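You operate a simulated robot arm through the tools that you are given. There is no shell and no other tool. Be economical: measure what you need, move in short steps, check, and stop when the job is done.

You are at the controls of a simulated robot arm. One attempt, no reset.

TASK
Turn the balance dial to 10 g. Fetch the blue pad and set it on the left end of the long bench. Put the cream bar on the clear end of the white table away on the left end of the long bench. Put the labelled steel pot on the back of the glass counter top away in the pot tray. Take the white bowl and leave it on the back of the glass counter top. Put the price peg priced "70" from the bench end beside the urn on top of the white pad and the price peg priced "200" on the bench end beside the pumps. Put the purple tumbler in the brass bowl. Take the cream milk slab tray and put it on the lower shelf of the drinks bench. Take the ice cube from the middle of the long bench and leave it on the clear end of the white table. Take the coconut shaker and put it on top of the closed blue carton. The order is free. Set down upright: labelled steel pot, coconut shaker.

The check looks at the end state, three seconds after you hand in, the way a careful person would. Anything else that was tipped, shoved, dropped, spilled or broken makes it a failure.

THE ROBOT
A 7-joint arm with a three-finger gripper on a trunk, on a base that drives. Base frame: it is fixed to the floor where the robot stands at the start and does not move with it; the origin is under the middle of the robot, x ahead of it, y to its left, z up; the surface under the hand at the start is at about z = 0.92. Readings come in m, rad, newtons and seconds.
Its first joint turns from -2.897 to 2.897 rad. Places, roughly: back of the glass counter top [0.6, 2.2, 1.1]; balance dial [0.7, 0, 1]; bench end beside the pumps (25x54 cm) [-2.54, 2.02, 0.84]; blue pad (6x7x4 cm) [0.5, 0.3, 0.5]; brass bowl (13x13x7 cm) [-3.9, 0.9, 0.9]; clear end of the white table [0.6, 0.5, 0.9]; closed blue carton [-2.25, -2.5, 0.25]; coconut shaker [-3.25, -2.75, 1]; cream bar (4x11x3 cm) [0.6, 0.5, 0.9]; cream milk slab tray (28x19x7 cm) [-1.3, -0.8, 0.8]; ice cube (2x2x3 cm) [-2.3, -2.8, 0.9]; labelled steel pot [0.5, 2.25, 1.25]; left end of the long bench [-1.7, -2.6, 0.9]; lower shelf of the drinks bench [-1.9, 2, 0.3]; pot tray [-3.7, 4.4, 0.8]; price peg [-1.25, 2, 1]; purple tumbler [-1.5, 2.25, 1]; white bowl (12x12x5 cm) [1.2, 2.8, 0.3]; white pad (7x10x4 cm) [-1.3, 1.8, 0.9]. Payload 2.69 kg.
The tool frame sits at the grasp point between the pads (the TCP): z along the fingers, y along the line on which they close. The tips reach 0.029 m beyond it. Largest opening 0.12 m; the body of the gripper starts 0.078 m behind the TCP.
Orientation is that of the tool frame in the base frame, as a unit quaternion [w, x, y, z]. With the fingers straight down and closing along the base's y, the tool's x points along the base's -x, its y along +y and its z along -z.

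THE INTERFACE
- The arm moves only by the tool jog_arm. Its argument "motion" is a list of rows, each a list of 7 numbers: the shift along the base's x, y, z in cm, then the turn, a rotation vector about the base's x, y, z in rad, then the closure, from 0 (fully open) to 1 (shut). In form: [[dx, dy, dz, ax, ay, az, gripper], ...]. A call has 1 to 20 rows; each row is the pose to reach, as a shift and turn from the pose commanded when the call began. Each row takes 0.2 s and may step no farther than 0.05 m and 0.15 rad from the row before; otherwise, or with a gripper value out of range, the whole call is refused. Where a pose cannot be reached the arm comes as near as it can. A force on the tool above 40 N (or 10 N above the force at the start of the call, whichever is more), or a blocked arm, ends the call early, and 0.2 s more pass. The fingers move at their own pace and stop on an object; they squeeze with about 38 N. The grip force told is the motor's: it shows also when the fingers shut on nothing. Time passes only in rows, and 0.2 s behind the last, so rows that repeat a pose let the fingers close. It gives the time, the measured TCP pose, the force on the tool (base axes), the opening and the grip force at its end, in the units of the frame above (readings bear some noise), with the torque about the TCP (base axes, N m) and any sound that the robot's microphone picked up.
- Cameras (640 x 400 px; columns grow to the right, rows downward): "scene" is now at [0.2864, 0.2152, 1.4054]; the picture's right is [0.30, -0.95, 0.00], its down [-0.60, -0.19, -0.77] and it looks along [0.74, 0.23, -0.63] (base axes); focal length 214 px, centre (320, 200). "wrist" rides on the gripper at [0.063, 0, -0.104] in the tool frame; the picture's right is [0.00, 1.00, 0.00], its down [-0.83, 0.00, -0.56] and it looks along [-0.56, 0.00, 0.83] (tool axes); focal length 275 px, centre (320, 200). There is no depth. A picture from a camera that has moved, and an enlarged one, comes with that camera's place and axes in the base frame and with its lens.
- camera(camera): a new picture of that camera. It takes no simulated time.
- raise_lower(by): slides the trunk up (or, below 0, down) by that many m; the arm and the scene camera ride with it, the base frame stays. It gives what a move gives, with no picture.
- base_move(legs): drives the robot by 1 to 6 legs, each [ahead, left, turn to the left] in m, m and rad, along the robot's own axes; the way and the turn of a leg run together, so that a leg with both is an arc; at most 1.5 m and 3.142 rad a leg. The arm and the cameras ride along, it lands a little off, and it stops where it bumps. It gives what a move gives.
- pan_tilt(pan, tilt): turns the head with the scene camera to pan (to the left, within 2.496 rad either way) and tilt (down, from -0.506 to 1.204), counted from straight ahead of the robot. It gives what a move gives.
- zoom(camera, box): a new picture of the part [left, top, right, bottom] of that camera's present view, enlarged. It takes no simulated time.
- sign_off(): hands the job in; it is judged then, once.

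Go step by step. Nothing tells you exact positions but the pictures and the camera data: compare them with the known pose of the tool, close in by small moves and look again before you grip or let go. The budget is 535 turns and 326 pictures, counting those below and the enlarged ones. Unless the task says otherwise, let go and move clear before handing in, and close with one line.

The tools are called after ">>>" as a command line: name --pt "numbers of a row" for each row, then --argument value for the rest, lists and objects as JSON in quotes. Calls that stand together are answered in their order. jog_arm: Moves the arm, as the interface text tells. Its arguments: {"type":"object","properties":{"motion":{"type":"array","items":{"type":"array","items":{"type":"number"}}}},"required":["motion"]} The other tools are called the same way: raise_lower (by) slides the trunk up or down; base_move (legs) drives the base; pan_tilt (pan, tilt) turns the head that bears the scene camera; camera (camera) takes a picture; zoom (camera, box) takes an enlarged picture of a part of a camera's view; sign_off () hands the job in.

At the start:

```text
time_s: 0.0
eef_pos: [0.4805, 0.1664, 1.2928]
ee_rot: [0.0, 0.0, 1.0, 0.0]
wrist_force: [-0.2, 0.0, -0.8]
ft_torque: [0.02, -0.03, -0.02]
width: 0.1202
grasp_force: 0.0
trunk travel left (down, up): [-0.4, 0.186]
robot x, y, heading: [0.0008, 0.0008, 0.005]
head pan, tilt: [0.305, 0.684]
```

scene: 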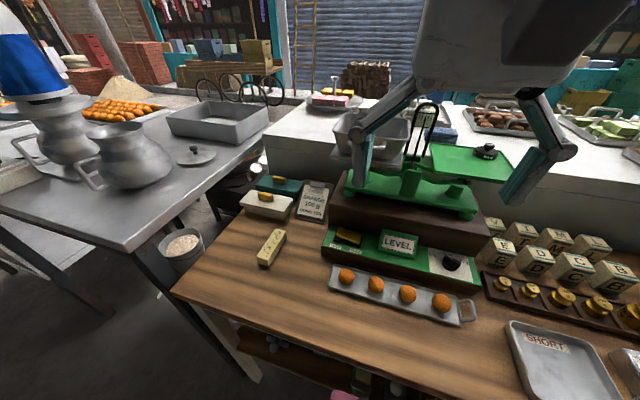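
wrist: 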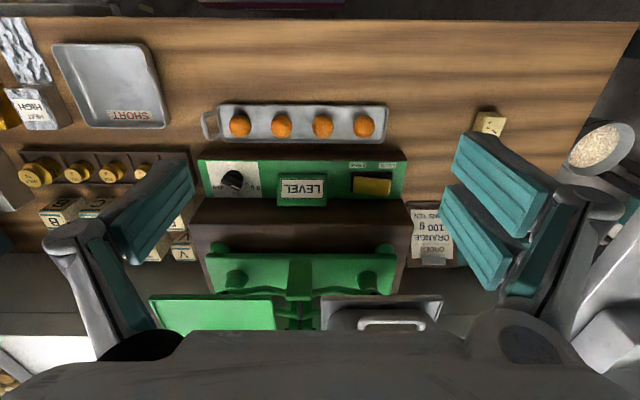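

I see the balance table in front with the dial on the green base and the cream bar at the left end. First I look closely at the dial and the bar.

>>> zoom --camera "scene" --box '[310, 210, 500, 330]'

>>> zoom --camera "wrist" --box '[190, 140, 350, 240]'

>>> zoom --camera "scene" --box '[160, 160, 360, 400]'

```text
3.33 times, centred on (405, 270) of scene
camera zoom: at [0.2864, 0.2152, 1.4054], right [0.3, -0.95, 0.0], down [-0.6, -0.19, -0.77], along [0.74, 0.23, -0.63], focal length 715 px, centre (37, -33)
```

zoom: 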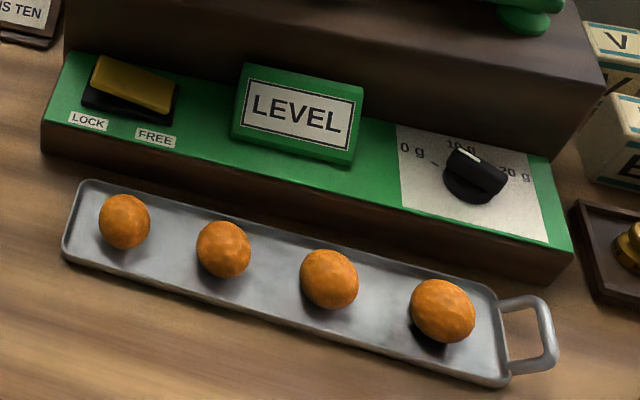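

```text
4.00 times, centred on (270, 190) of wrist
camera zoom: at [0.4177, 0.1655, 1.3972], right [0.0, 1.0, 0.0], down [0.83, 0.0, 0.56], along [0.56, 0.0, -0.83], focal length 1101 px, centre (520, 240)
```

zoom: 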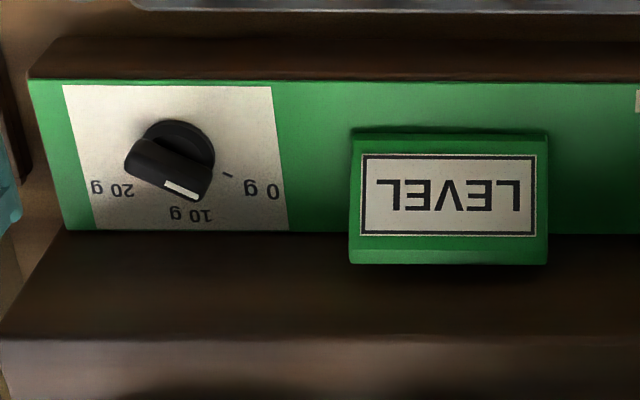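

```text
1.67 times, centred on (260, 280) of scene
camera zoom: at [0.2864, 0.2152, 1.4054], right [0.3, -0.95, 0.0], down [-0.6, -0.19, -0.77], along [0.74, 0.23, -0.63], focal length 358 px, centre (420, 67)
```

zoom: 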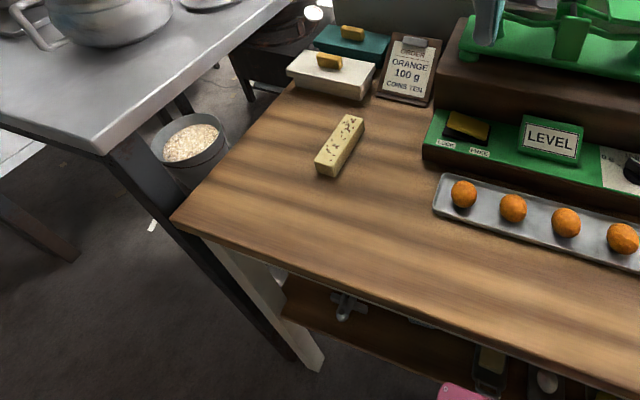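

The knob's white mark end seems between 0 and 10. I move the hand over the dial and look closer.

>>> jog_arm --pt "3 -3 0 0 0 0 0" --pt "6 -6 -2 0 0 0 0" --pt "9 -9 -5 0 0 0 0" --pt "12 -12 -8 0 0 0 0" --pt "15 -15 -10 0 0 0 0" --pt "15.5 -15.1 -13 0 0 0 0" --pt "15.5 -15.1 -13 0 0 0 0"

>>> camera --camera "wrist"

>>> camera --camera "scene"

```text
refused: row 3 steps farther than a row can; nothing moved
```

```text
320 pictures are left
camera wrist: at [0.4177, 0.1655, 1.3972], right [0.0, 1.0, 0.0], down [0.83, 0.0, 0.56], along [0.56, 0.0, -0.83], focal length 275 px, centre (320, 200)
```

wrist: 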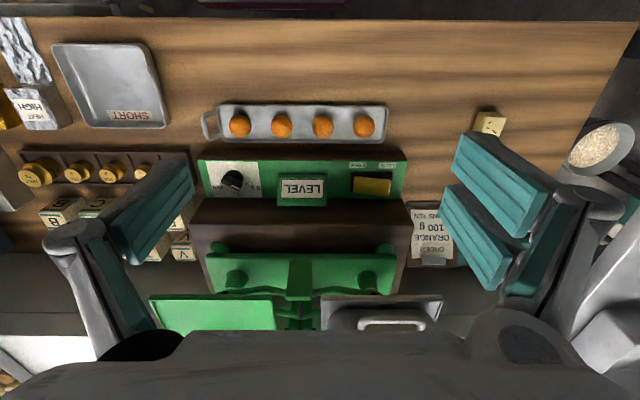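

```text
319 pictures are left
camera scene: at [0.2864, 0.2152, 1.4054], right [0.3, -0.95, 0.0], down [-0.6, -0.19, -0.77], along [0.74, 0.23, -0.63], focal length 214 px, centre (320, 200)
```

scene: 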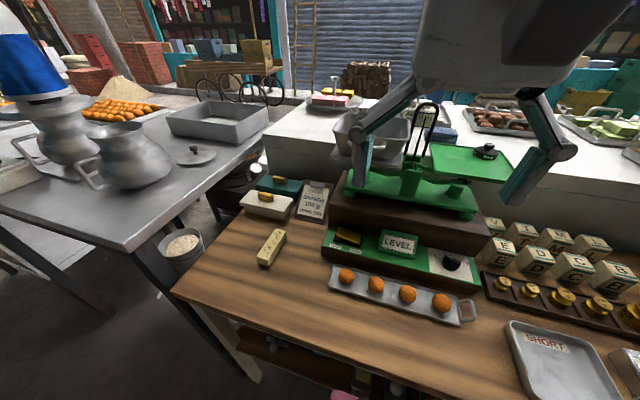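

The call was refused for a step slightly over 5 cm; I use smaller steps.

>>> jog_arm --pt "2.5 -2.5 -2 0 0 0 0" --pt "5 -5 -4 0 0 0 0" --pt "7.5 -7.5 -6 0 0 0 0" --pt "10 -10 -8 0 0 0 0" --pt "12.5 -12.5 -10 0 0 0 0" --pt "15 -15 -12 0 0 0 0" --pt "16 -15.1 -14 0 0 0 0" --pt "16 -15.1 -14 0 0 0 0"

>>> camera --camera "wrist"

>>> camera --camera "scene"

```text
time_s: 1.8
eef_pos: [0.642, 0.0158, 1.1535]
ee_rot: [0.001, 0.001, 1.0, 0.0]
wrist_force: [-0.4, 0.1, -0.3]
ft_torque: [0.01, 0.02, 0.03]
width: 0.12
grasp_force: 0.0
trunk travel left (down, up): [-0.4, 0.186]
robot x, y, heading: [-0.0023, -0.0003, 0.001]
head pan, tilt: [0.305, 0.684]
```

```text
318 pictures are left
camera wrist: at [0.5795, 0.0158, 1.2568], right [0.0, 1.0, 0.0], down [0.83, 0.0, 0.56], along [0.56, 0.0, -0.83], focal length 275 px, centre (320, 200)
```

wrist: 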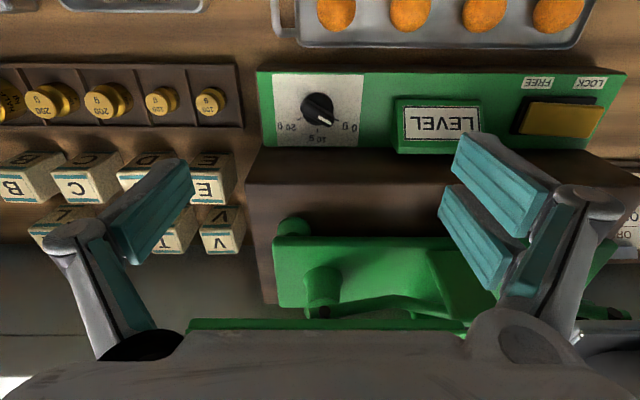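

```text
317 pictures are left
camera scene: at [0.2864, 0.2152, 1.4054], right [0.3, -0.95, 0.0], down [-0.6, -0.19, -0.77], along [0.74, 0.23, -0.63], focal length 214 px, centre (320, 200)
```

scene: 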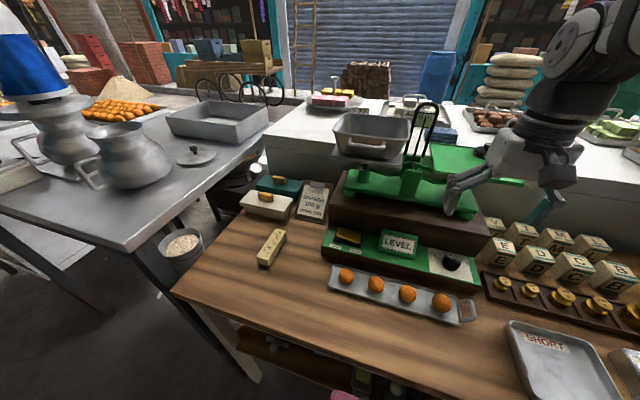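

>>> zoom --camera "wrist" --box '[250, 60, 410, 160]'

```text
4.00 times, centred on (330, 110) of wrist
camera zoom: at [0.5795, 0.0158, 1.2568], right [0.0, 1.0, 0.0], down [0.83, 0.0, 0.56], along [0.56, 0.0, -0.83], focal length 1101 px, centre (280, 560)
```

zoom: 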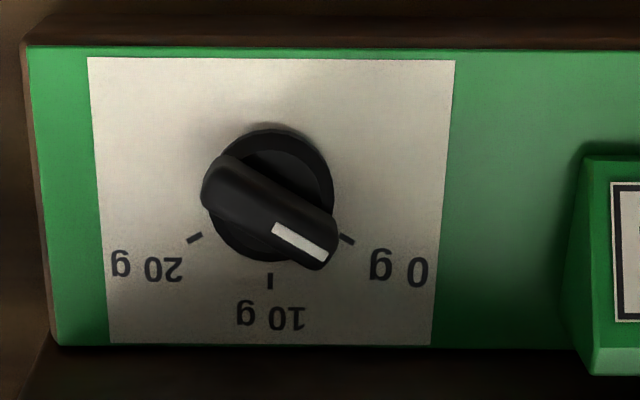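

The knob points at 0 g (60° left of the 10 g mark). Knob axis ≈ (0.660, 0.0135), panel z ≈ 0.97. I rotate the hand 1.03 rad, half-close and come over it.

>>> jog_arm --pt "0.6 -0.1 -1 0 0 0.15 0.2" --pt "1.2 -0.2 -2 0 0 0.3 0.4" --pt "1.8 -0.2 -3 0 0 0.45 0.6" --pt "1.8 -0.2 -4 0 0 0.6 0.68" --pt "1.8 -0.2 -5 0 0 0.75 0.68" --pt "1.8 -0.2 -6 0 0 0.9 0.68" --pt "1.8 -0.2 -7 0 0 1.03 0.68" --pt "1.8 -0.2 -9 0 0 1.03 0.68" --pt "1.8 -0.2 -10.5 0 0 1.03 0.68" --pt "1.8 -0.2 -10.5 0 0 1.03 0.68"

>>> camera --camera "wrist"

>>> camera --camera "scene"

```text
time_s: 4.0
eef_pos: [0.6576, 0.0131, 1.0465]
ee_rot: [0.0, -0.493, 0.87, -0.001]
wrist_force: [-0.2, 0.4, -0.3]
ft_torque: [0.02, -0.03, 0.02]
width: 0.0388
grasp_force: 0.1
trunk travel left (down, up): [-0.4, 0.186]
robot x, y, heading: [0.0011, -0.0013, -0.001]
head pan, tilt: [0.305, 0.684]
```

```text
315 pictures are left
camera wrist: at [0.6259, -0.0412, 1.1521], right [-0.86, 0.51, 0.0], down [0.42, 0.71, 0.56], along [0.28, 0.48, -0.83], focal length 275 px, centre (320, 200)
```

wrist: 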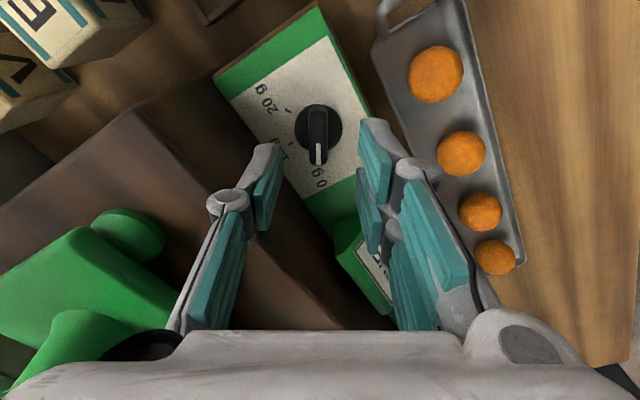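

```text
314 pictures are left
camera scene: at [0.2864, 0.2152, 1.4054], right [0.3, -0.95, 0.0], down [-0.6, -0.19, -0.77], along [0.74, 0.23, -0.63], focal length 214 px, centre (320, 200)
```

scene: 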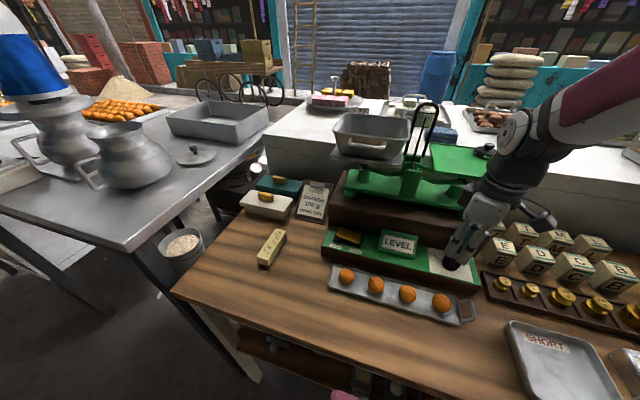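

The bar is well aligned between the fingers. I descend onto it.

>>> jog_arm --pt "0.1 0 -2 0 0 0 0.68" --pt "0.1 0 -3.5 0 0 0 0.68" --pt "0.1 0 -4.2 0 0 0 0.68" --pt "0.1 0 -4.2 0 0 0 0.68"

>>> camera --camera "wrist"

```text
time_s: 5.0
eef_pos: [0.6603, 0.0117, 1.0065]
ee_rot: [0.0, -0.492, 0.87, 0.0]
wrist_force: [0.3, -0.9, -0.3]
ft_torque: [0.03, 0.0, -0.01]
width: 0.0382
grasp_force: 0.1
trunk travel left (down, up): [-0.4, 0.186]
robot x, y, heading: [-0.0022, -0.0003, -0.001]
head pan, tilt: [0.305, 0.684]
```

```text
313 pictures are left
camera wrist: at [0.6271, -0.0416, 1.1106], right [-0.86, 0.51, 0.0], down [0.42, 0.71, 0.56], along [0.28, 0.48, -0.83], focal length 275 px, centre (320, 200)
```

wrist: 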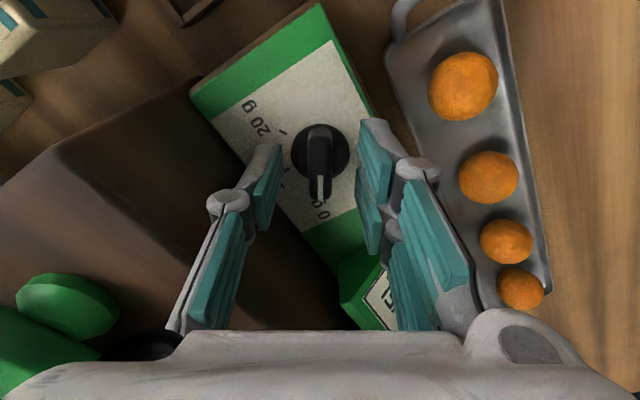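

>>> jog_arm --pt "0 0 0 0 0 0 0.85" --pt "0 0 0 0 0 0 1" --pt "0 0 0 0 0 0 1"

>>> camera --camera "wrist"

```text
time_s: 5.8
eef_pos: [0.6586, 0.0122, 1.0065]
ee_rot: [0.0, -0.493, 0.87, -0.001]
wrist_force: [-0.6, -0.1, -1.5]
ft_torque: [0.12, -0.05, 0.02]
width: 0.0118
grasp_force: 38.9
trunk travel left (down, up): [-0.4, 0.186]
robot x, y, heading: [0.0007, -0.0019, -0.002]
head pan, tilt: [0.305, 0.684]
```

```text
312 pictures are left
camera wrist: at [0.627, -0.0414, 1.1107], right [-0.86, 0.51, 0.0], down [0.42, 0.71, 0.56], along [0.28, 0.48, -0.83], focal length 275 px, centre (320, 200)
```

wrist: 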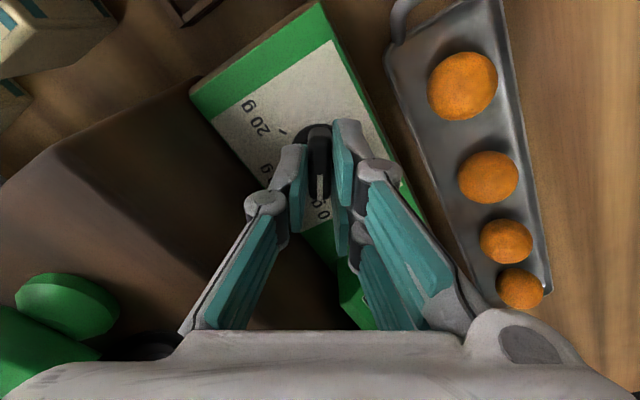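

Gripped the knob (12 mm). Now I turn it by -1.03 rad to 10 g.

>>> jog_arm --pt "0 0 0 0 0 -0.15 1" --pt "0 0 0 0 0 -0.3 1" --pt "0 0 0 0 0 -0.45 1" --pt "0 0 0 0 0 -0.6 1" --pt "0 0 0 0 0 -0.75 1" --pt "0 0 0 0 0 -0.9 1" --pt "0 0 0 0 0 -1.03 1" --pt "0 0 0 0 0 -1.03 1"

>>> camera --camera "wrist"

```text
time_s: 7.6
eef_pos: [0.6584, 0.0127, 1.0063]
ee_rot: [0.0, 0.001, 1.0, 0.001]
wrist_force: [-10.6, 14.1, 12.7]
ft_torque: [0.43, 1.06, 0.0]
width: 0.012
grasp_force: 38.9
trunk travel left (down, up): [-0.4, 0.186]
robot x, y, heading: [0.0032, 0.0006, 0.001]
head pan, tilt: [0.305, 0.684]
```

```text
311 pictures are left
camera wrist: at [0.5956, 0.0135, 1.1106], right [0.0, 1.0, 0.0], down [0.83, 0.0, 0.56], along [0.56, 0.0, -0.83], focal length 275 px, centre (320, 200)
```

wrist: 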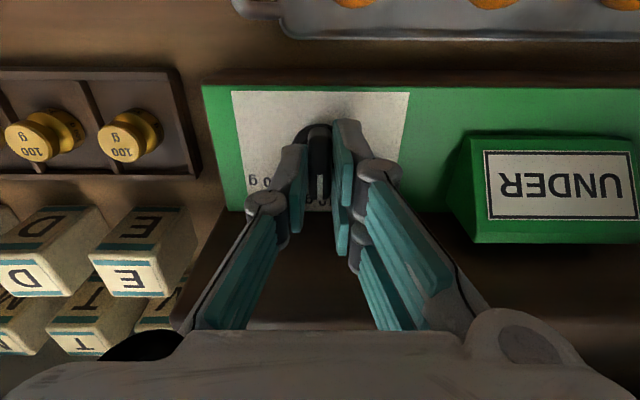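

The knob is turned. I release gently and rise, then check.

>>> jog_arm --pt "0 0 0 0 0 0 0.8" --pt "0 0 0 0 0 0 0.68" --pt "0 0 2 0 0 0 0.68" --pt "0 0 5 0 0 0 0.68" --pt "-1 0 9 0 0 0 0.5" --pt "-2 0 13 0 0 0 0.3" --pt "-2 0 13 0 0 0 0.3"

>>> zoom --camera "wrist" --box '[250, 60, 410, 160]'

```text
time_s: 9.2
eef_pos: [0.6378, 0.0136, 1.1363]
ee_rot: [-0.001, 0.0, 1.0, -0.001]
wrist_force: [-0.8, 0.3, -0.8]
ft_torque: [-0.02, -0.02, 0.0]
width: 0.0841
grasp_force: 0.1
trunk travel left (down, up): [-0.4, 0.186]
robot x, y, heading: [-0.0007, -0.0, 0.0]
head pan, tilt: [0.305, 0.684]
```

```text
4.00 times, centred on (330, 110) of wrist
camera zoom: at [0.5751, 0.0145, 1.2405], right [0.0, 1.0, 0.0], down [0.83, 0.0, 0.56], along [0.56, 0.0, -0.83], focal length 1101 px, centre (280, 560)
```

zoom: 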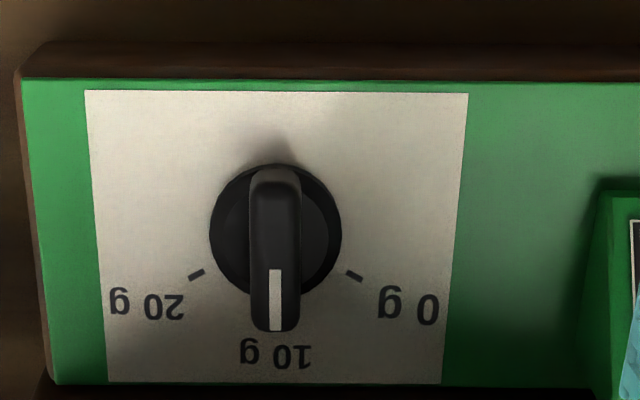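

Dial done at 10 g. Next the cream bar at about (0.60, 0.45); I move above it.

>>> jog_arm --pt "0 4.5 1 0 0 0 0" --pt "-1 9 2 0 0 0 0" --pt "-2 13.5 2 0 0 0 0" --pt "-3 18 2 0 0 0 0" --pt "-3 22.5 2 0 0 0 0" --pt "-3 27 1 0 0 0 0" --pt "-3 31.5 0 0 0 0 0" --pt "-3 36 -1 0 0 0 0" --pt "-3 40 -2 0 0 0 0" --pt "-3 43.6 -3 0 0 0 0" --pt "-3 43.6 -3 0 0 0 0"

>>> camera --camera "wrist"

>>> pan_tilt --pan 1.2 --tilt 0.5

>>> camera --camera "scene"

```text
time_s: 11.6
eef_pos: [0.6054, 0.4474, 1.1088]
ee_rot: [0.0, -0.001, 1.0, 0.0]
wrist_force: [0.8, -0.4, 0.5]
ft_torque: [0.0, 0.05, 0.0]
width: 0.12
grasp_force: 0.1
trunk travel left (down, up): [-0.4, 0.186]
robot x, y, heading: [-0.0005, -0.0022, 0.002]
head pan, tilt: [0.305, 0.684]
```

```text
309 pictures are left
camera wrist: at [0.5435, 0.4482, 1.213], right [0.0, 1.0, 0.0], down [0.83, 0.0, 0.56], along [0.56, 0.0, -0.83], focal length 275 px, centre (320, 200)
```

wrist: 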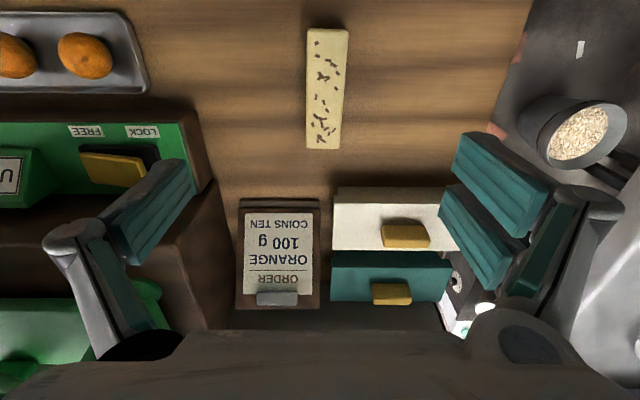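

```text
time_s: 12.8
eef_pos: [0.6059, 0.4473, 1.1082]
ee_rot: [0.0, 0.0, 1.0, 0.0]
wrist_force: [-0.3, 0.0, 0.6]
ft_torque: [-0.03, 0.0, 0.0]
width: 0.1199
grasp_force: 0.0
trunk travel left (down, up): [-0.4, 0.186]
robot x, y, heading: [-0.001, 0.001, 0.003]
head pan, tilt: [1.201, 0.499]
```

```text
308 pictures are left
camera scene: at [0.2378, 0.2744, 1.4218], right [0.93, -0.36, 0.0], down [-0.17, -0.45, -0.88], along [0.32, 0.82, -0.48], focal length 214 px, centre (320, 200)
```

scene: 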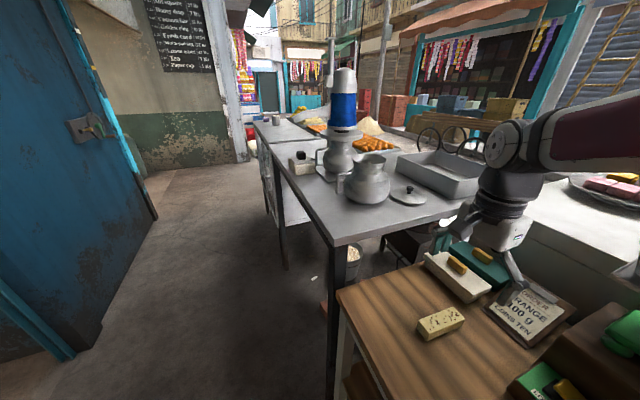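

Bar centre at about (0.599, 0.454). I descend and grip it.

>>> jog_arm --pt "-0.7 0.6 -4 0 0 0 0.2" --pt "-0.7 0.6 -8 0 0 0 0.3" --pt "-0.7 0.6 -12 0 0 0 0.4" --pt "-0.7 0.6 -15 0 0 0 0.4" --pt "-0.7 0.6 -15 0 0 0 0.4"

>>> camera --camera "wrist"

```text
time_s: 14.0
eef_pos: [0.6031, 0.454, 0.9546]
ee_rot: [0.0, 0.0, 1.0, 0.0]
wrist_force: [0.1, 0.1, 0.1]
ft_torque: [0.01, 0.03, 0.0]
width: 0.072
grasp_force: 0.1
trunk travel left (down, up): [-0.4, 0.186]
robot x, y, heading: [0.0007, 0.0017, -0.005]
head pan, tilt: [1.201, 0.499]
```

```text
307 pictures are left
camera wrist: at [0.5401, 0.4536, 1.06], right [0.0, 1.0, 0.0], down [0.83, 0.0, 0.56], along [0.56, 0.0, -0.83], focal length 275 px, centre (320, 200)
```

wrist: 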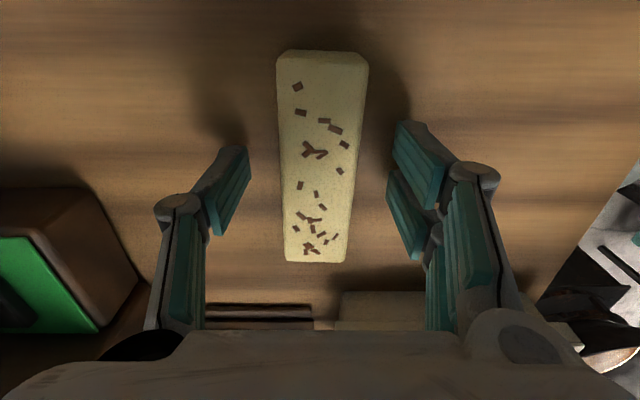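

>>> jog_arm --pt "0 0 0 0 0 0 0.6" --pt "0 0 0 0 0 0 1" --pt "0 0 0 0 0 0 1" --pt "0 0 3 0 0 0 1" --pt "0 0 7 0 0 0 1" --pt "0 0 11.5 0 0 0 1" --pt "-4 -1 14 0 0 0 1" --pt "-8 -3 16 0 0 0 1" --pt "-12 -6 18 0 0 0 1" --pt "-14 -10 20 0 0 0 1" --pt "-14 -14 22 0 0 0 1" --pt "-14 -18 22 0 0 0 1" --pt "-14 -22 22 0 0 0 1" --pt "-14 -22 22 0 0 0 1"

>>> camera --camera "wrist"

>>> pan_tilt --pan 2.4 --tilt 0.4

>>> camera --camera "scene"

>>> pan_tilt --pan -1.2 --tilt 0.4

>>> camera --camera "scene"

>>> pan_tilt --pan -2.4 --tilt 0.4

>>> camera --camera "scene"

```text
refused: row 9 steps farther than a row can; nothing moved
```

```text
306 pictures are left
camera wrist: at [0.5401, 0.4536, 1.06], right [0.0, 1.0, 0.0], down [0.83, 0.0, 0.56], along [0.56, 0.0, -0.83], focal length 275 px, centre (320, 200)
```

wrist: 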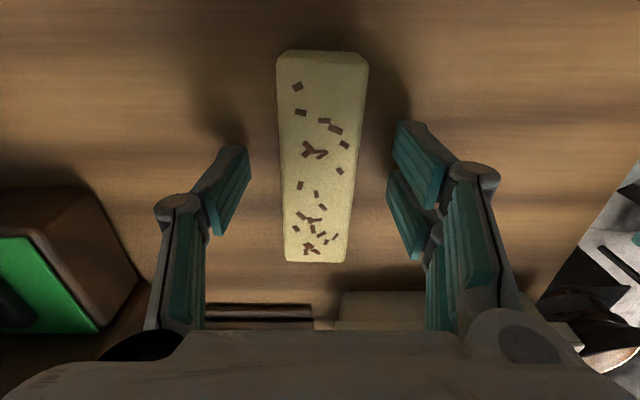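

```text
time_s: 15.4
eef_pos: [0.6037, 0.4533, 0.9561]
ee_rot: [0.0, -0.001, 1.0, 0.0]
wrist_force: [-0.9, 0.5, 1.1]
ft_torque: [0.02, 0.0, -0.01]
width: 0.0718
grasp_force: 0.0
trunk travel left (down, up): [-0.4, 0.186]
robot x, y, heading: [-0.0003, -0.0013, 0.002]
head pan, tilt: [2.4, 0.4]
```

```text
305 pictures are left
camera scene: at [0.1366, 0.2522, 1.4309], right [0.68, 0.74, 0.0], down [0.29, -0.26, -0.92], along [-0.68, 0.62, -0.39], focal length 214 px, centre (320, 200)
```

scene: 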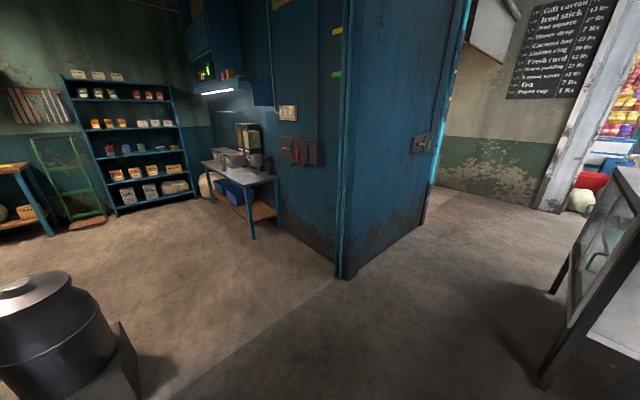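

```text
time_s: 18.4
eef_pos: [0.6029, 0.4536, 0.9567]
ee_rot: [0.0, 0.0, 1.0, 0.0]
wrist_force: [0.2, -0.5, -0.2]
ft_torque: [0.0, 0.01, -0.02]
width: 0.0722
grasp_force: 0.2
trunk travel left (down, up): [-0.4, 0.186]
robot x, y, heading: [0.0037, -0.002, -0.001]
head pan, tilt: [-1.201, 0.4]
```

```text
304 pictures are left
camera scene: at [0.2384, 0.1032, 1.4309], right [-0.93, -0.36, 0.0], down [-0.14, 0.36, -0.92], along [0.33, -0.86, -0.39], focal length 214 px, centre (320, 200)
```

scene: 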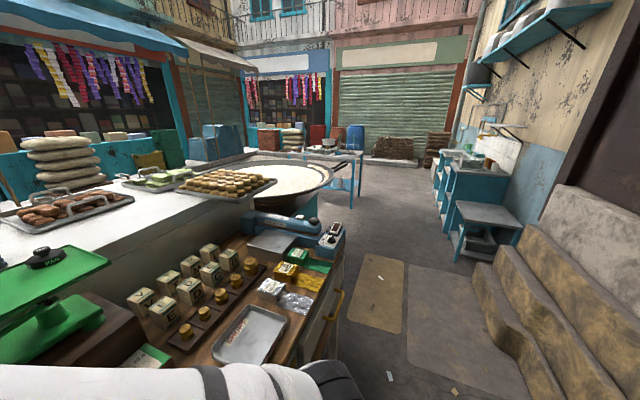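

```text
time_s: 19.8
eef_pos: [0.6029, 0.4528, 0.9563]
ee_rot: [0.0, 0.001, 1.0, -0.001]
wrist_force: [0.1, 0.2, -0.4]
ft_torque: [0.03, 0.01, 0.01]
width: 0.0721
grasp_force: 0.0
trunk travel left (down, up): [-0.4, 0.186]
robot x, y, heading: [0.0018, -0.0005, -0.001]
head pan, tilt: [-2.4, 0.4]
```

```text
303 pictures are left
camera scene: at [0.1366, 0.127, 1.4309], right [-0.68, 0.74, 0.0], down [0.29, 0.26, -0.92], along [-0.68, -0.62, -0.39], focal length 214 px, centre (320, 200)
```

scene: 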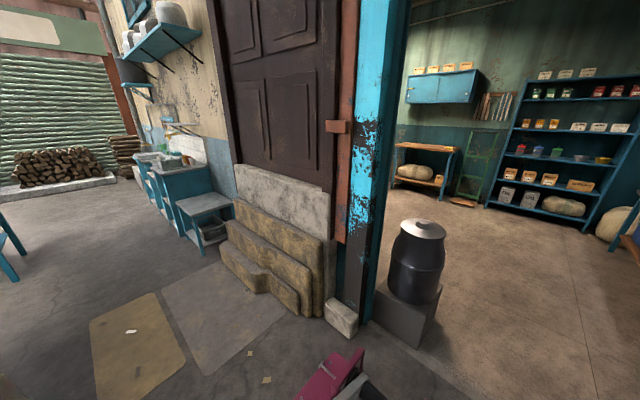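

The bar is between the fingers; I now understand the layout (room behind the doorway at x≈-0.8, y 0.1–1.5). I grip and lift the bar.

>>> jog_arm --pt "0 0 0 0 0 0 0.6" --pt "0 0 0 0 0 0 1" --pt "0 0 0 0 0 0 1" --pt "0 0 3 0 0 0 1" --pt "0 0 7 0 0 0 1" --pt "0 0 11.5 0 0 0 1" --pt "-3 -1 14 0 0 0 1" --pt "-6 -3 16 0 0 0 1" --pt "-9 -6 18 0 0 0 1" --pt "-11 -9 20 0 0 0 1" --pt "-12 -13 22 0 0 0 1" --pt "-12 -17 22 0 0 0 1" --pt "-12 -21 22 0 0 0 1" --pt "-12 -25 22 0 0 0 1" --pt "-12 -25 22 0 0 0 1"

>>> camera --camera "wrist"

```text
time_s: 23.0
eef_pos: [0.4834, 0.2039, 1.1752]
ee_rot: [0.0, 0.0, 1.0, 0.0]
wrist_force: [-0.2, -0.4, -1.1]
ft_torque: [-0.03, 0.01, 0.01]
width: 0.0342
grasp_force: 38.1
trunk travel left (down, up): [-0.4, 0.186]
robot x, y, heading: [0.002, -0.0021, 0.002]
head pan, tilt: [-2.4, 0.4]
```

```text
302 pictures are left
camera wrist: at [0.4204, 0.2035, 1.2802], right [0.0, 1.0, 0.0], down [0.83, 0.0, 0.56], along [0.56, 0.0, -0.83], focal length 275 px, centre (320, 200)
```

wrist: 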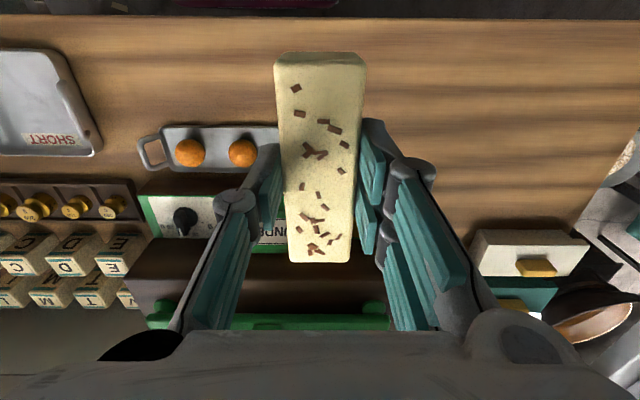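

Bar held. I back off, shift toward the doorway and turn around to face the room, then look.

>>> base_move --legs '[[-0.3, 0, 0], [0, 0.6, 0], [0, 0, 3.1416]]'

>>> pan_tilt --pan 0 --tilt 0.5

>>> camera --camera "scene"

```text
refused: 3.1416 is not a number from -3.14159 to 3.14159
```

```text
time_s: 25.2
eef_pos: [0.4829, 0.2032, 1.1757]
ee_rot: [0.0, 0.0, 1.0, 0.0]
wrist_force: [0.9, 0.2, -0.9]
ft_torque: [0.03, 0.01, -0.01]
width: 0.0343
grasp_force: 38.6
trunk travel left (down, up): [-0.4, 0.186]
robot x, y, heading: [0.003, -0.0002, 0.003]
head pan, tilt: [0.0, 0.499]
```

```text
301 pictures are left
camera scene: at [0.2958, 0.1895, 1.4218], right [0.0, -1.0, 0.0], down [-0.48, 0.0, -0.88], along [0.88, 0.0, -0.48], focal length 214 px, centre (320, 200)
```

scene: 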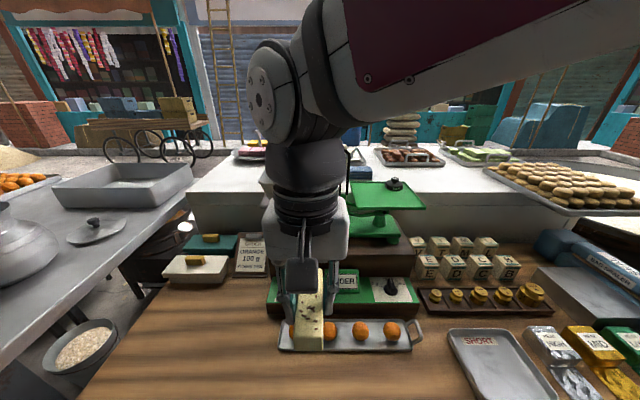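

>>> base_move --legs '[[-0.3, 0, 0], [0, 0.6, 0], [0, 0, 3.14]]'

>>> camera --camera "scene"

```text
time_s: 37.7
eef_pos: [-0.784, 0.3867, 1.1751]
ee_rot: [0.0, 1.0, 0.013, -0.001]
wrist_force: [-0.1, 1.3, -1.8]
ft_torque: [0.02, 0.0, 0.03]
width: 0.0345
grasp_force: 38.3
trunk travel left (down, up): [-0.4, 0.186]
robot x, y, heading: [-0.3046, 0.5995, -3.116]
head pan, tilt: [0.0, 0.499]
```

```text
300 pictures are left
camera scene: at [-0.5961, 0.4042, 1.4218], right [-0.03, 1.0, 0.0], down [0.48, 0.01, -0.88], along [-0.88, -0.02, -0.48], focal length 214 px, centre (320, 200)
```

scene: 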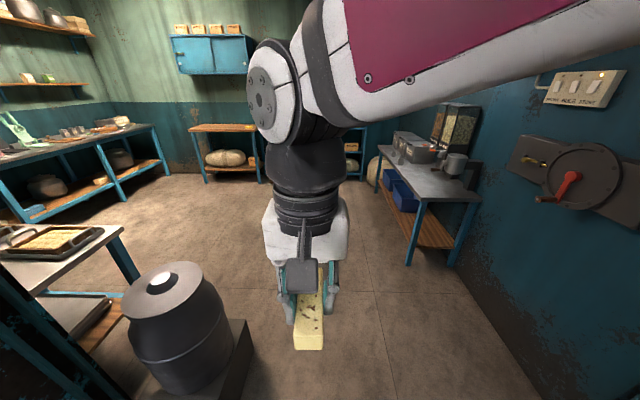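

The room: long bench along the left (y≈-2.6) wall. I drive in and turn to face it.

>>> base_move --legs '[[1.5, 0, 0], [0.2, 0, 0], [0, 0, 1.545], [1.1, 0, 0]]'

>>> camera --camera "scene"

>>> pan_tilt --pan 0.7 --tilt 0.6

>>> camera --camera "scene"

```text
time_s: 55.2
eef_pos: [-1.8382, -0.9824, 1.1767]
ee_rot: [0.0, 0.717, 0.697, 0.0]
wrist_force: [-0.4, -0.2, -2.3]
ft_torque: [0.03, 0.01, 0.0]
width: 0.0345
grasp_force: 38.3
trunk travel left (down, up): [-0.4, 0.186]
robot x, y, heading: [-2.0303, -0.4961, -1.597]
head pan, tilt: [0.0, 0.499]
```

```text
299 pictures are left
camera scene: at [-1.846, -0.796, 1.4218], right [-1.0, 0.03, 0.0], down [0.01, 0.48, -0.88], along [-0.02, -0.88, -0.48], focal length 214 px, centre (320, 200)
```

scene: 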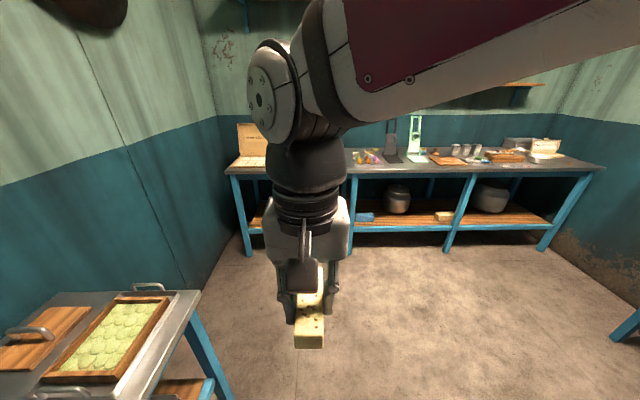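

```text
time_s: 56.3
eef_pos: [-1.8372, -0.9829, 1.176]
ee_rot: [0.0, 0.718, 0.696, 0.0]
wrist_force: [0.3, 0.7, -0.9]
ft_torque: [0.02, 0.01, 0.02]
width: 0.0344
grasp_force: 37.4
trunk travel left (down, up): [-0.4, 0.186]
robot x, y, heading: [-2.027, -0.4955, -1.592]
head pan, tilt: [0.7, 0.6]
```

```text
298 pictures are left
camera scene: at [-1.7885, -0.7742, 1.4127], right [-0.78, -0.62, 0.0], down [-0.35, 0.44, -0.83], along [0.51, -0.65, -0.56], focal length 214 px, centre (320, 200)
```

scene: 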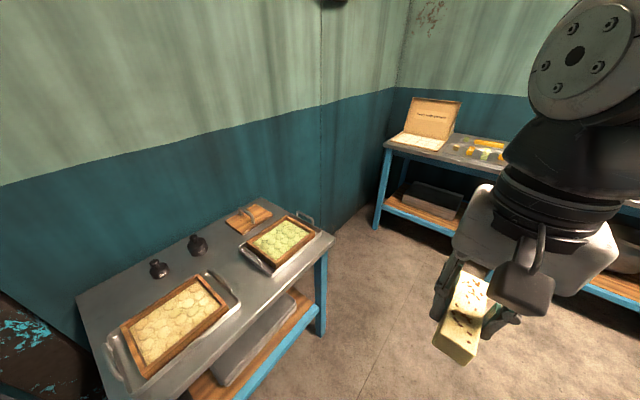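

>>> zoom --camera "scene" --box '[360, 80, 540, 240]'

```text
2.50 times, centred on (450, 160) of scene
camera zoom: at [-1.7885, -0.7742, 1.4127], right [-0.78, -0.62, 0.0], down [-0.35, 0.44, -0.83], along [0.51, -0.65, -0.56], focal length 536 px, centre (-5, 300)
```

zoom: 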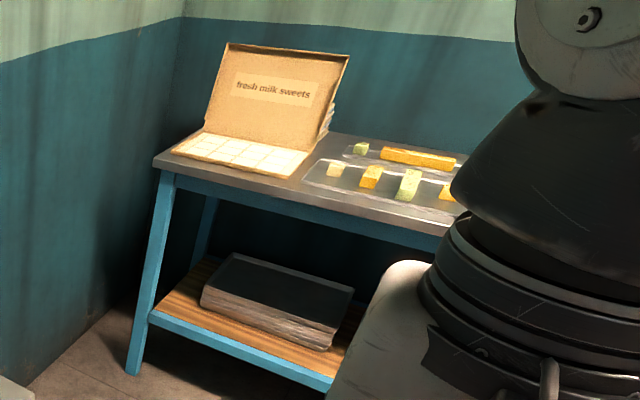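

The left end holds an open sweets carton and a tray; I approach to see the free space from above.

>>> base_move --legs '[[1.15, 0, 0], [0, 0.2, 0.02]]'

>>> pan_tilt --pan 0.4 --tilt 0.75

>>> camera --camera "scene"

>>> camera --camera "wrist"

```text
time_s: 63.3
eef_pos: [-1.6574, -2.1332, 1.1757]
ee_rot: [0.0, 0.709, 0.705, 0.0]
wrist_force: [0.0, 0.8, -1.6]
ft_torque: [-0.03, -0.03, 0.01]
width: 0.0344
grasp_force: 37.9
trunk travel left (down, up): [-0.4, 0.186]
robot x, y, heading: [-1.858, -1.651, -1.576]
head pan, tilt: [0.7, 0.6]
```

```text
time_s: 64.1
eef_pos: [-1.6559, -2.1337, 1.1757]
ee_rot: [0.0, 0.709, 0.705, 0.0]
wrist_force: [-0.4, 0.3, -0.4]
ft_torque: [0.02, 0.0, 0.01]
width: 0.0344
grasp_force: 37.8
trunk travel left (down, up): [-0.4, 0.186]
robot x, y, heading: [-1.8568, -1.651, -1.571]
head pan, tilt: [0.4, 0.75]
```

```text
296 pictures are left
camera scene: at [-1.6363, -1.9315, 1.3999], right [-0.92, -0.39, 0.0], down [-0.26, 0.63, -0.73], along [0.28, -0.68, -0.68], focal length 214 px, centre (320, 200)
```

scene: 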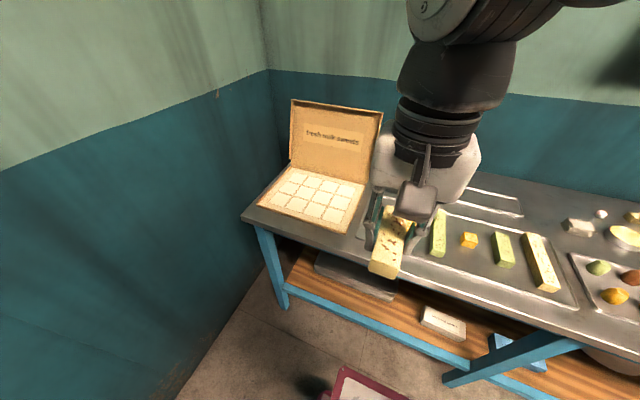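

```text
295 pictures are left
camera wrist: at [-1.6559, -2.0694, 1.2802], right [1.0, 0.0, 0.0], down [0.0, -0.83, 0.56], along [0.0, -0.56, -0.83], focal length 275 px, centre (320, 200)
```

wrist: 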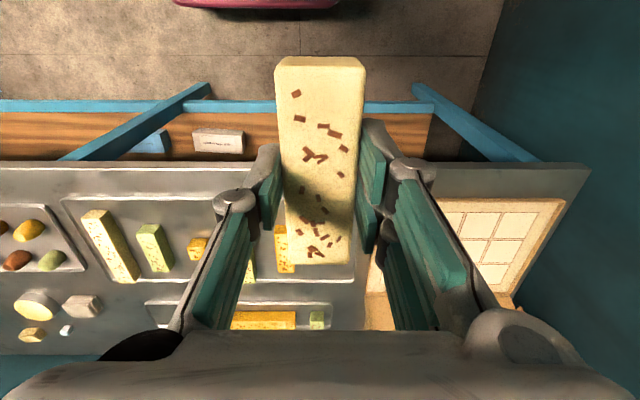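

The bench's left end has the carton, a big tray and strips. I move the arm aside to see the free space clearly.

>>> jog_arm --pt "-4 0 2 0 0 0 1" --pt "-8 0 4 0 0 0 1" --pt "-12 0 6 0 0 0 1" --pt "-16 0 8 0 0 0 1" --pt "-20 0 10 0 0 0 1" --pt "-24 0 10 0 0 0 1" --pt "-28 0 10 0 0 0 1" --pt "-32 0 10 0 0 0 1" --pt "-36 1 10 0 0 0 1" --pt "-40 2 10 0 0 0 1" --pt "-44 3 10 0 0 0 1" --pt "-48 4 10 0 0 0 1" --pt "-48 4 10 0 0 0 1"

>>> pan_tilt --pan 0.2 --tilt 0.75

>>> camera --camera "scene"

>>> zoom --camera "scene" --box '[180, 160, 420, 310]'

```text
time_s: 66.9
eef_pos: [-2.1365, -2.0917, 1.275]
ee_rot: [0.0, 0.709, 0.705, 0.0]
wrist_force: [1.1, 0.3, -1.3]
ft_torque: [0.01, 0.02, -0.01]
width: 0.0344
grasp_force: 37.8
trunk travel left (down, up): [-0.4, 0.186]
robot x, y, heading: [-1.8555, -1.6524, -1.577]
head pan, tilt: [0.4, 0.75]
```

```text
time_s: 67.7
eef_pos: [-2.1371, -2.0919, 1.2753]
ee_rot: [0.0, 0.709, 0.705, 0.0]
wrist_force: [0.1, 0.0, -2.1]
ft_torque: [-0.04, 0.01, 0.0]
width: 0.0347
grasp_force: 37.8
trunk travel left (down, up): [-0.4, 0.186]
robot x, y, heading: [-1.8587, -1.6463, -1.576]
head pan, tilt: [0.201, 0.75]
```

```text
294 pictures are left
camera scene: at [-1.6522, -1.9363, 1.3998], right [-0.98, -0.2, 0.0], down [-0.13, 0.67, -0.73], along [0.14, -0.72, -0.68], focal length 214 px, centre (320, 200)
```

scene: 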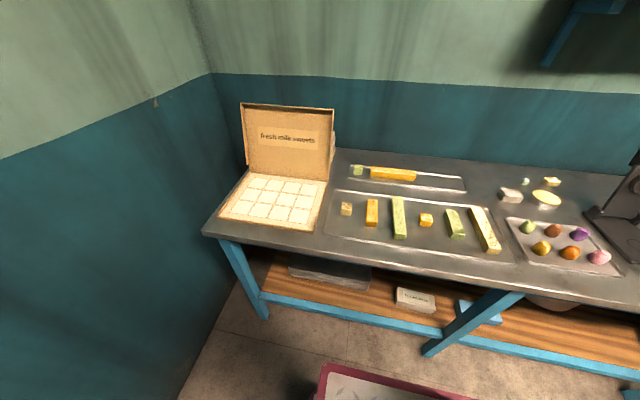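

```text
2.67 times, centred on (300, 235) of scene
camera zoom: at [-1.6522, -1.9363, 1.3998], right [-0.98, -0.2, 0.0], down [-0.13, 0.67, -0.73], along [0.14, -0.72, -0.68], focal length 572 px, centre (373, 107)
```

zoom: 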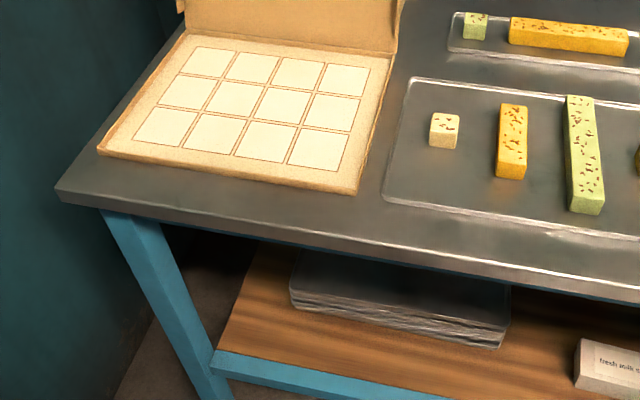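

There's a free 7 cm gap of bench behind the big tray (y≈-2.565) near the stated spot. I drive slightly closer, turn the bar lengthwise and come above it.

>>> base_move --legs '[[0.12, 0, 0]]'

>>> jog_arm --pt "3 0 0 0 0 0.15 1" --pt "6 0 0 0 0 0.3 1" --pt "9 -2 0 0 0 0.45 1" --pt "12 -4 0 0 0 0.6 1" --pt "15 -6 0 0 0 0.75 1" --pt "18 -8 -1 0 0 0.9 1" --pt "21 -11 -2 0 0 1.05 1" --pt "24 -14 -3 0 0 1.2 1" --pt "27 -17 -4 0 0 1.35 1" --pt "30 -20 -5 0 0 1.5 1" --pt "33 -23 -6 0 0 1.575 1" --pt "36 -26 -6 0 0 1.575 1" --pt "38 -30 -8 0 0 1.575 1" --pt "38 -34 -10 0 0 1.575 1" --pt "38 -34 -10 0 0 1.575 1"

>>> camera --camera "wrist"

>>> camera --camera "scene"

```text
time_s: 68.9
eef_pos: [-2.1357, -2.2131, 1.2761]
ee_rot: [0.001, 0.708, 0.706, 0.0]
wrist_force: [-0.8, 0.4, -1.1]
ft_torque: [0.01, -0.02, -0.02]
width: 0.0346
grasp_force: 37.5
trunk travel left (down, up): [-0.4, 0.186]
robot x, y, heading: [-1.858, -1.7714, -1.577]
head pan, tilt: [0.201, 0.75]
```

```text
time_s: 72.1
eef_pos: [-1.7581, -2.5545, 1.1756]
ee_rot: [0.0, 0.0, 1.0, 0.001]
wrist_force: [-1.3, -0.3, -1.8]
ft_torque: [0.01, 0.02, 0.02]
width: 0.0343
grasp_force: 38.3
trunk travel left (down, up): [-0.4, 0.186]
robot x, y, heading: [-1.8568, -1.7726, -1.577]
head pan, tilt: [0.201, 0.75]
```

```text
292 pictures are left
camera wrist: at [-1.8201, -2.5544, 1.2794], right [-0.01, 1.0, 0.0], down [0.83, 0.0, 0.56], along [0.56, 0.0, -0.83], focal length 275 px, centre (320, 200)
```

wrist: 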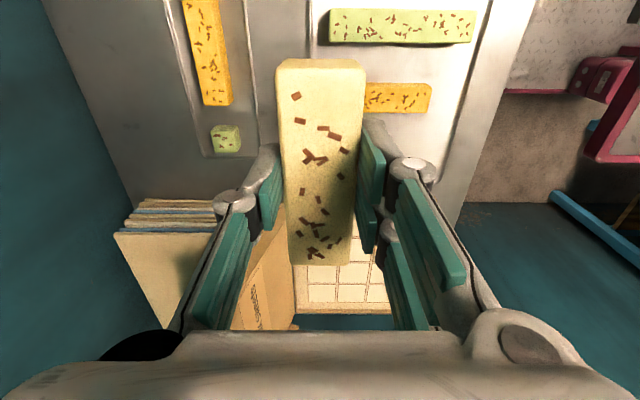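

```text
291 pictures are left
camera scene: at [-1.6522, -2.0575, 1.3998], right [-0.98, -0.2, 0.0], down [-0.13, 0.67, -0.73], along [0.14, -0.72, -0.68], focal length 214 px, centre (320, 200)
```

scene: 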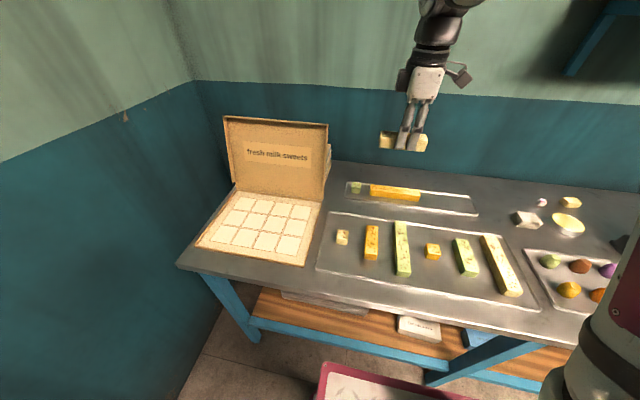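

The gap lies at y≈-2.60. I move over it and come lower to check alignment.

>>> jog_arm --pt "2 -2 -3 0 0 0 1" --pt "3 -4 -6 0 0 0 1" --pt "3 -4.5 -10 0 0 0 1" --pt "3 -4.5 -14 0 0 0 1" --pt "3 -4.5 -14 0 0 0 1"

>>> camera --camera "wrist"

>>> zoom --camera "scene" --box '[300, 100, 540, 250]'

```text
time_s: 73.3
eef_pos: [-1.7279, -2.5981, 1.0336]
ee_rot: [0.001, 0.0, 1.0, 0.0]
wrist_force: [-0.3, -0.1, -1.1]
ft_torque: [0.0, 0.0, 0.02]
width: 0.0343
grasp_force: 38.5
trunk travel left (down, up): [-0.4, 0.186]
robot x, y, heading: [-1.856, -1.7707, -1.574]
head pan, tilt: [0.201, 0.75]
```

```text
290 pictures are left
camera wrist: at [-1.791, -2.5988, 1.1381], right [-0.01, 1.0, 0.0], down [0.83, 0.0, 0.56], along [0.56, 0.0, -0.83], focal length 275 px, centre (320, 200)
```

wrist: 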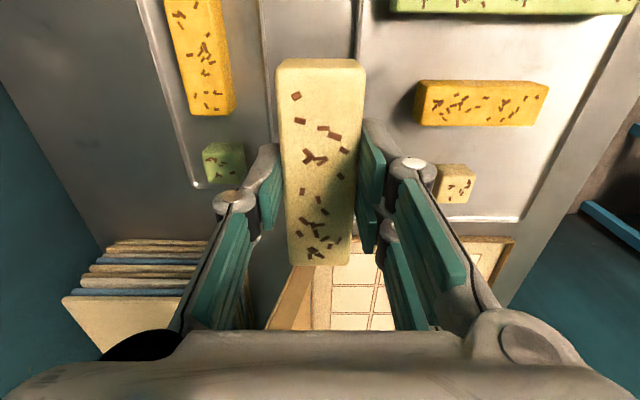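

```text
2.67 times, centred on (420, 175) of scene
camera zoom: at [-1.6523, -2.0575, 1.3998], right [-0.98, -0.2, 0.0], down [-0.13, 0.67, -0.73], along [0.14, -0.72, -0.68], focal length 572 px, centre (53, 267)
```

zoom: 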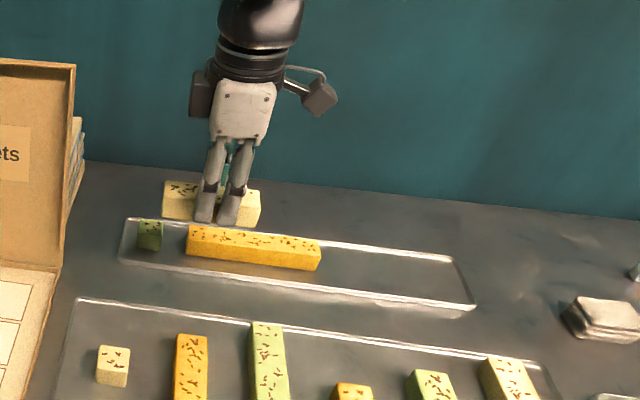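

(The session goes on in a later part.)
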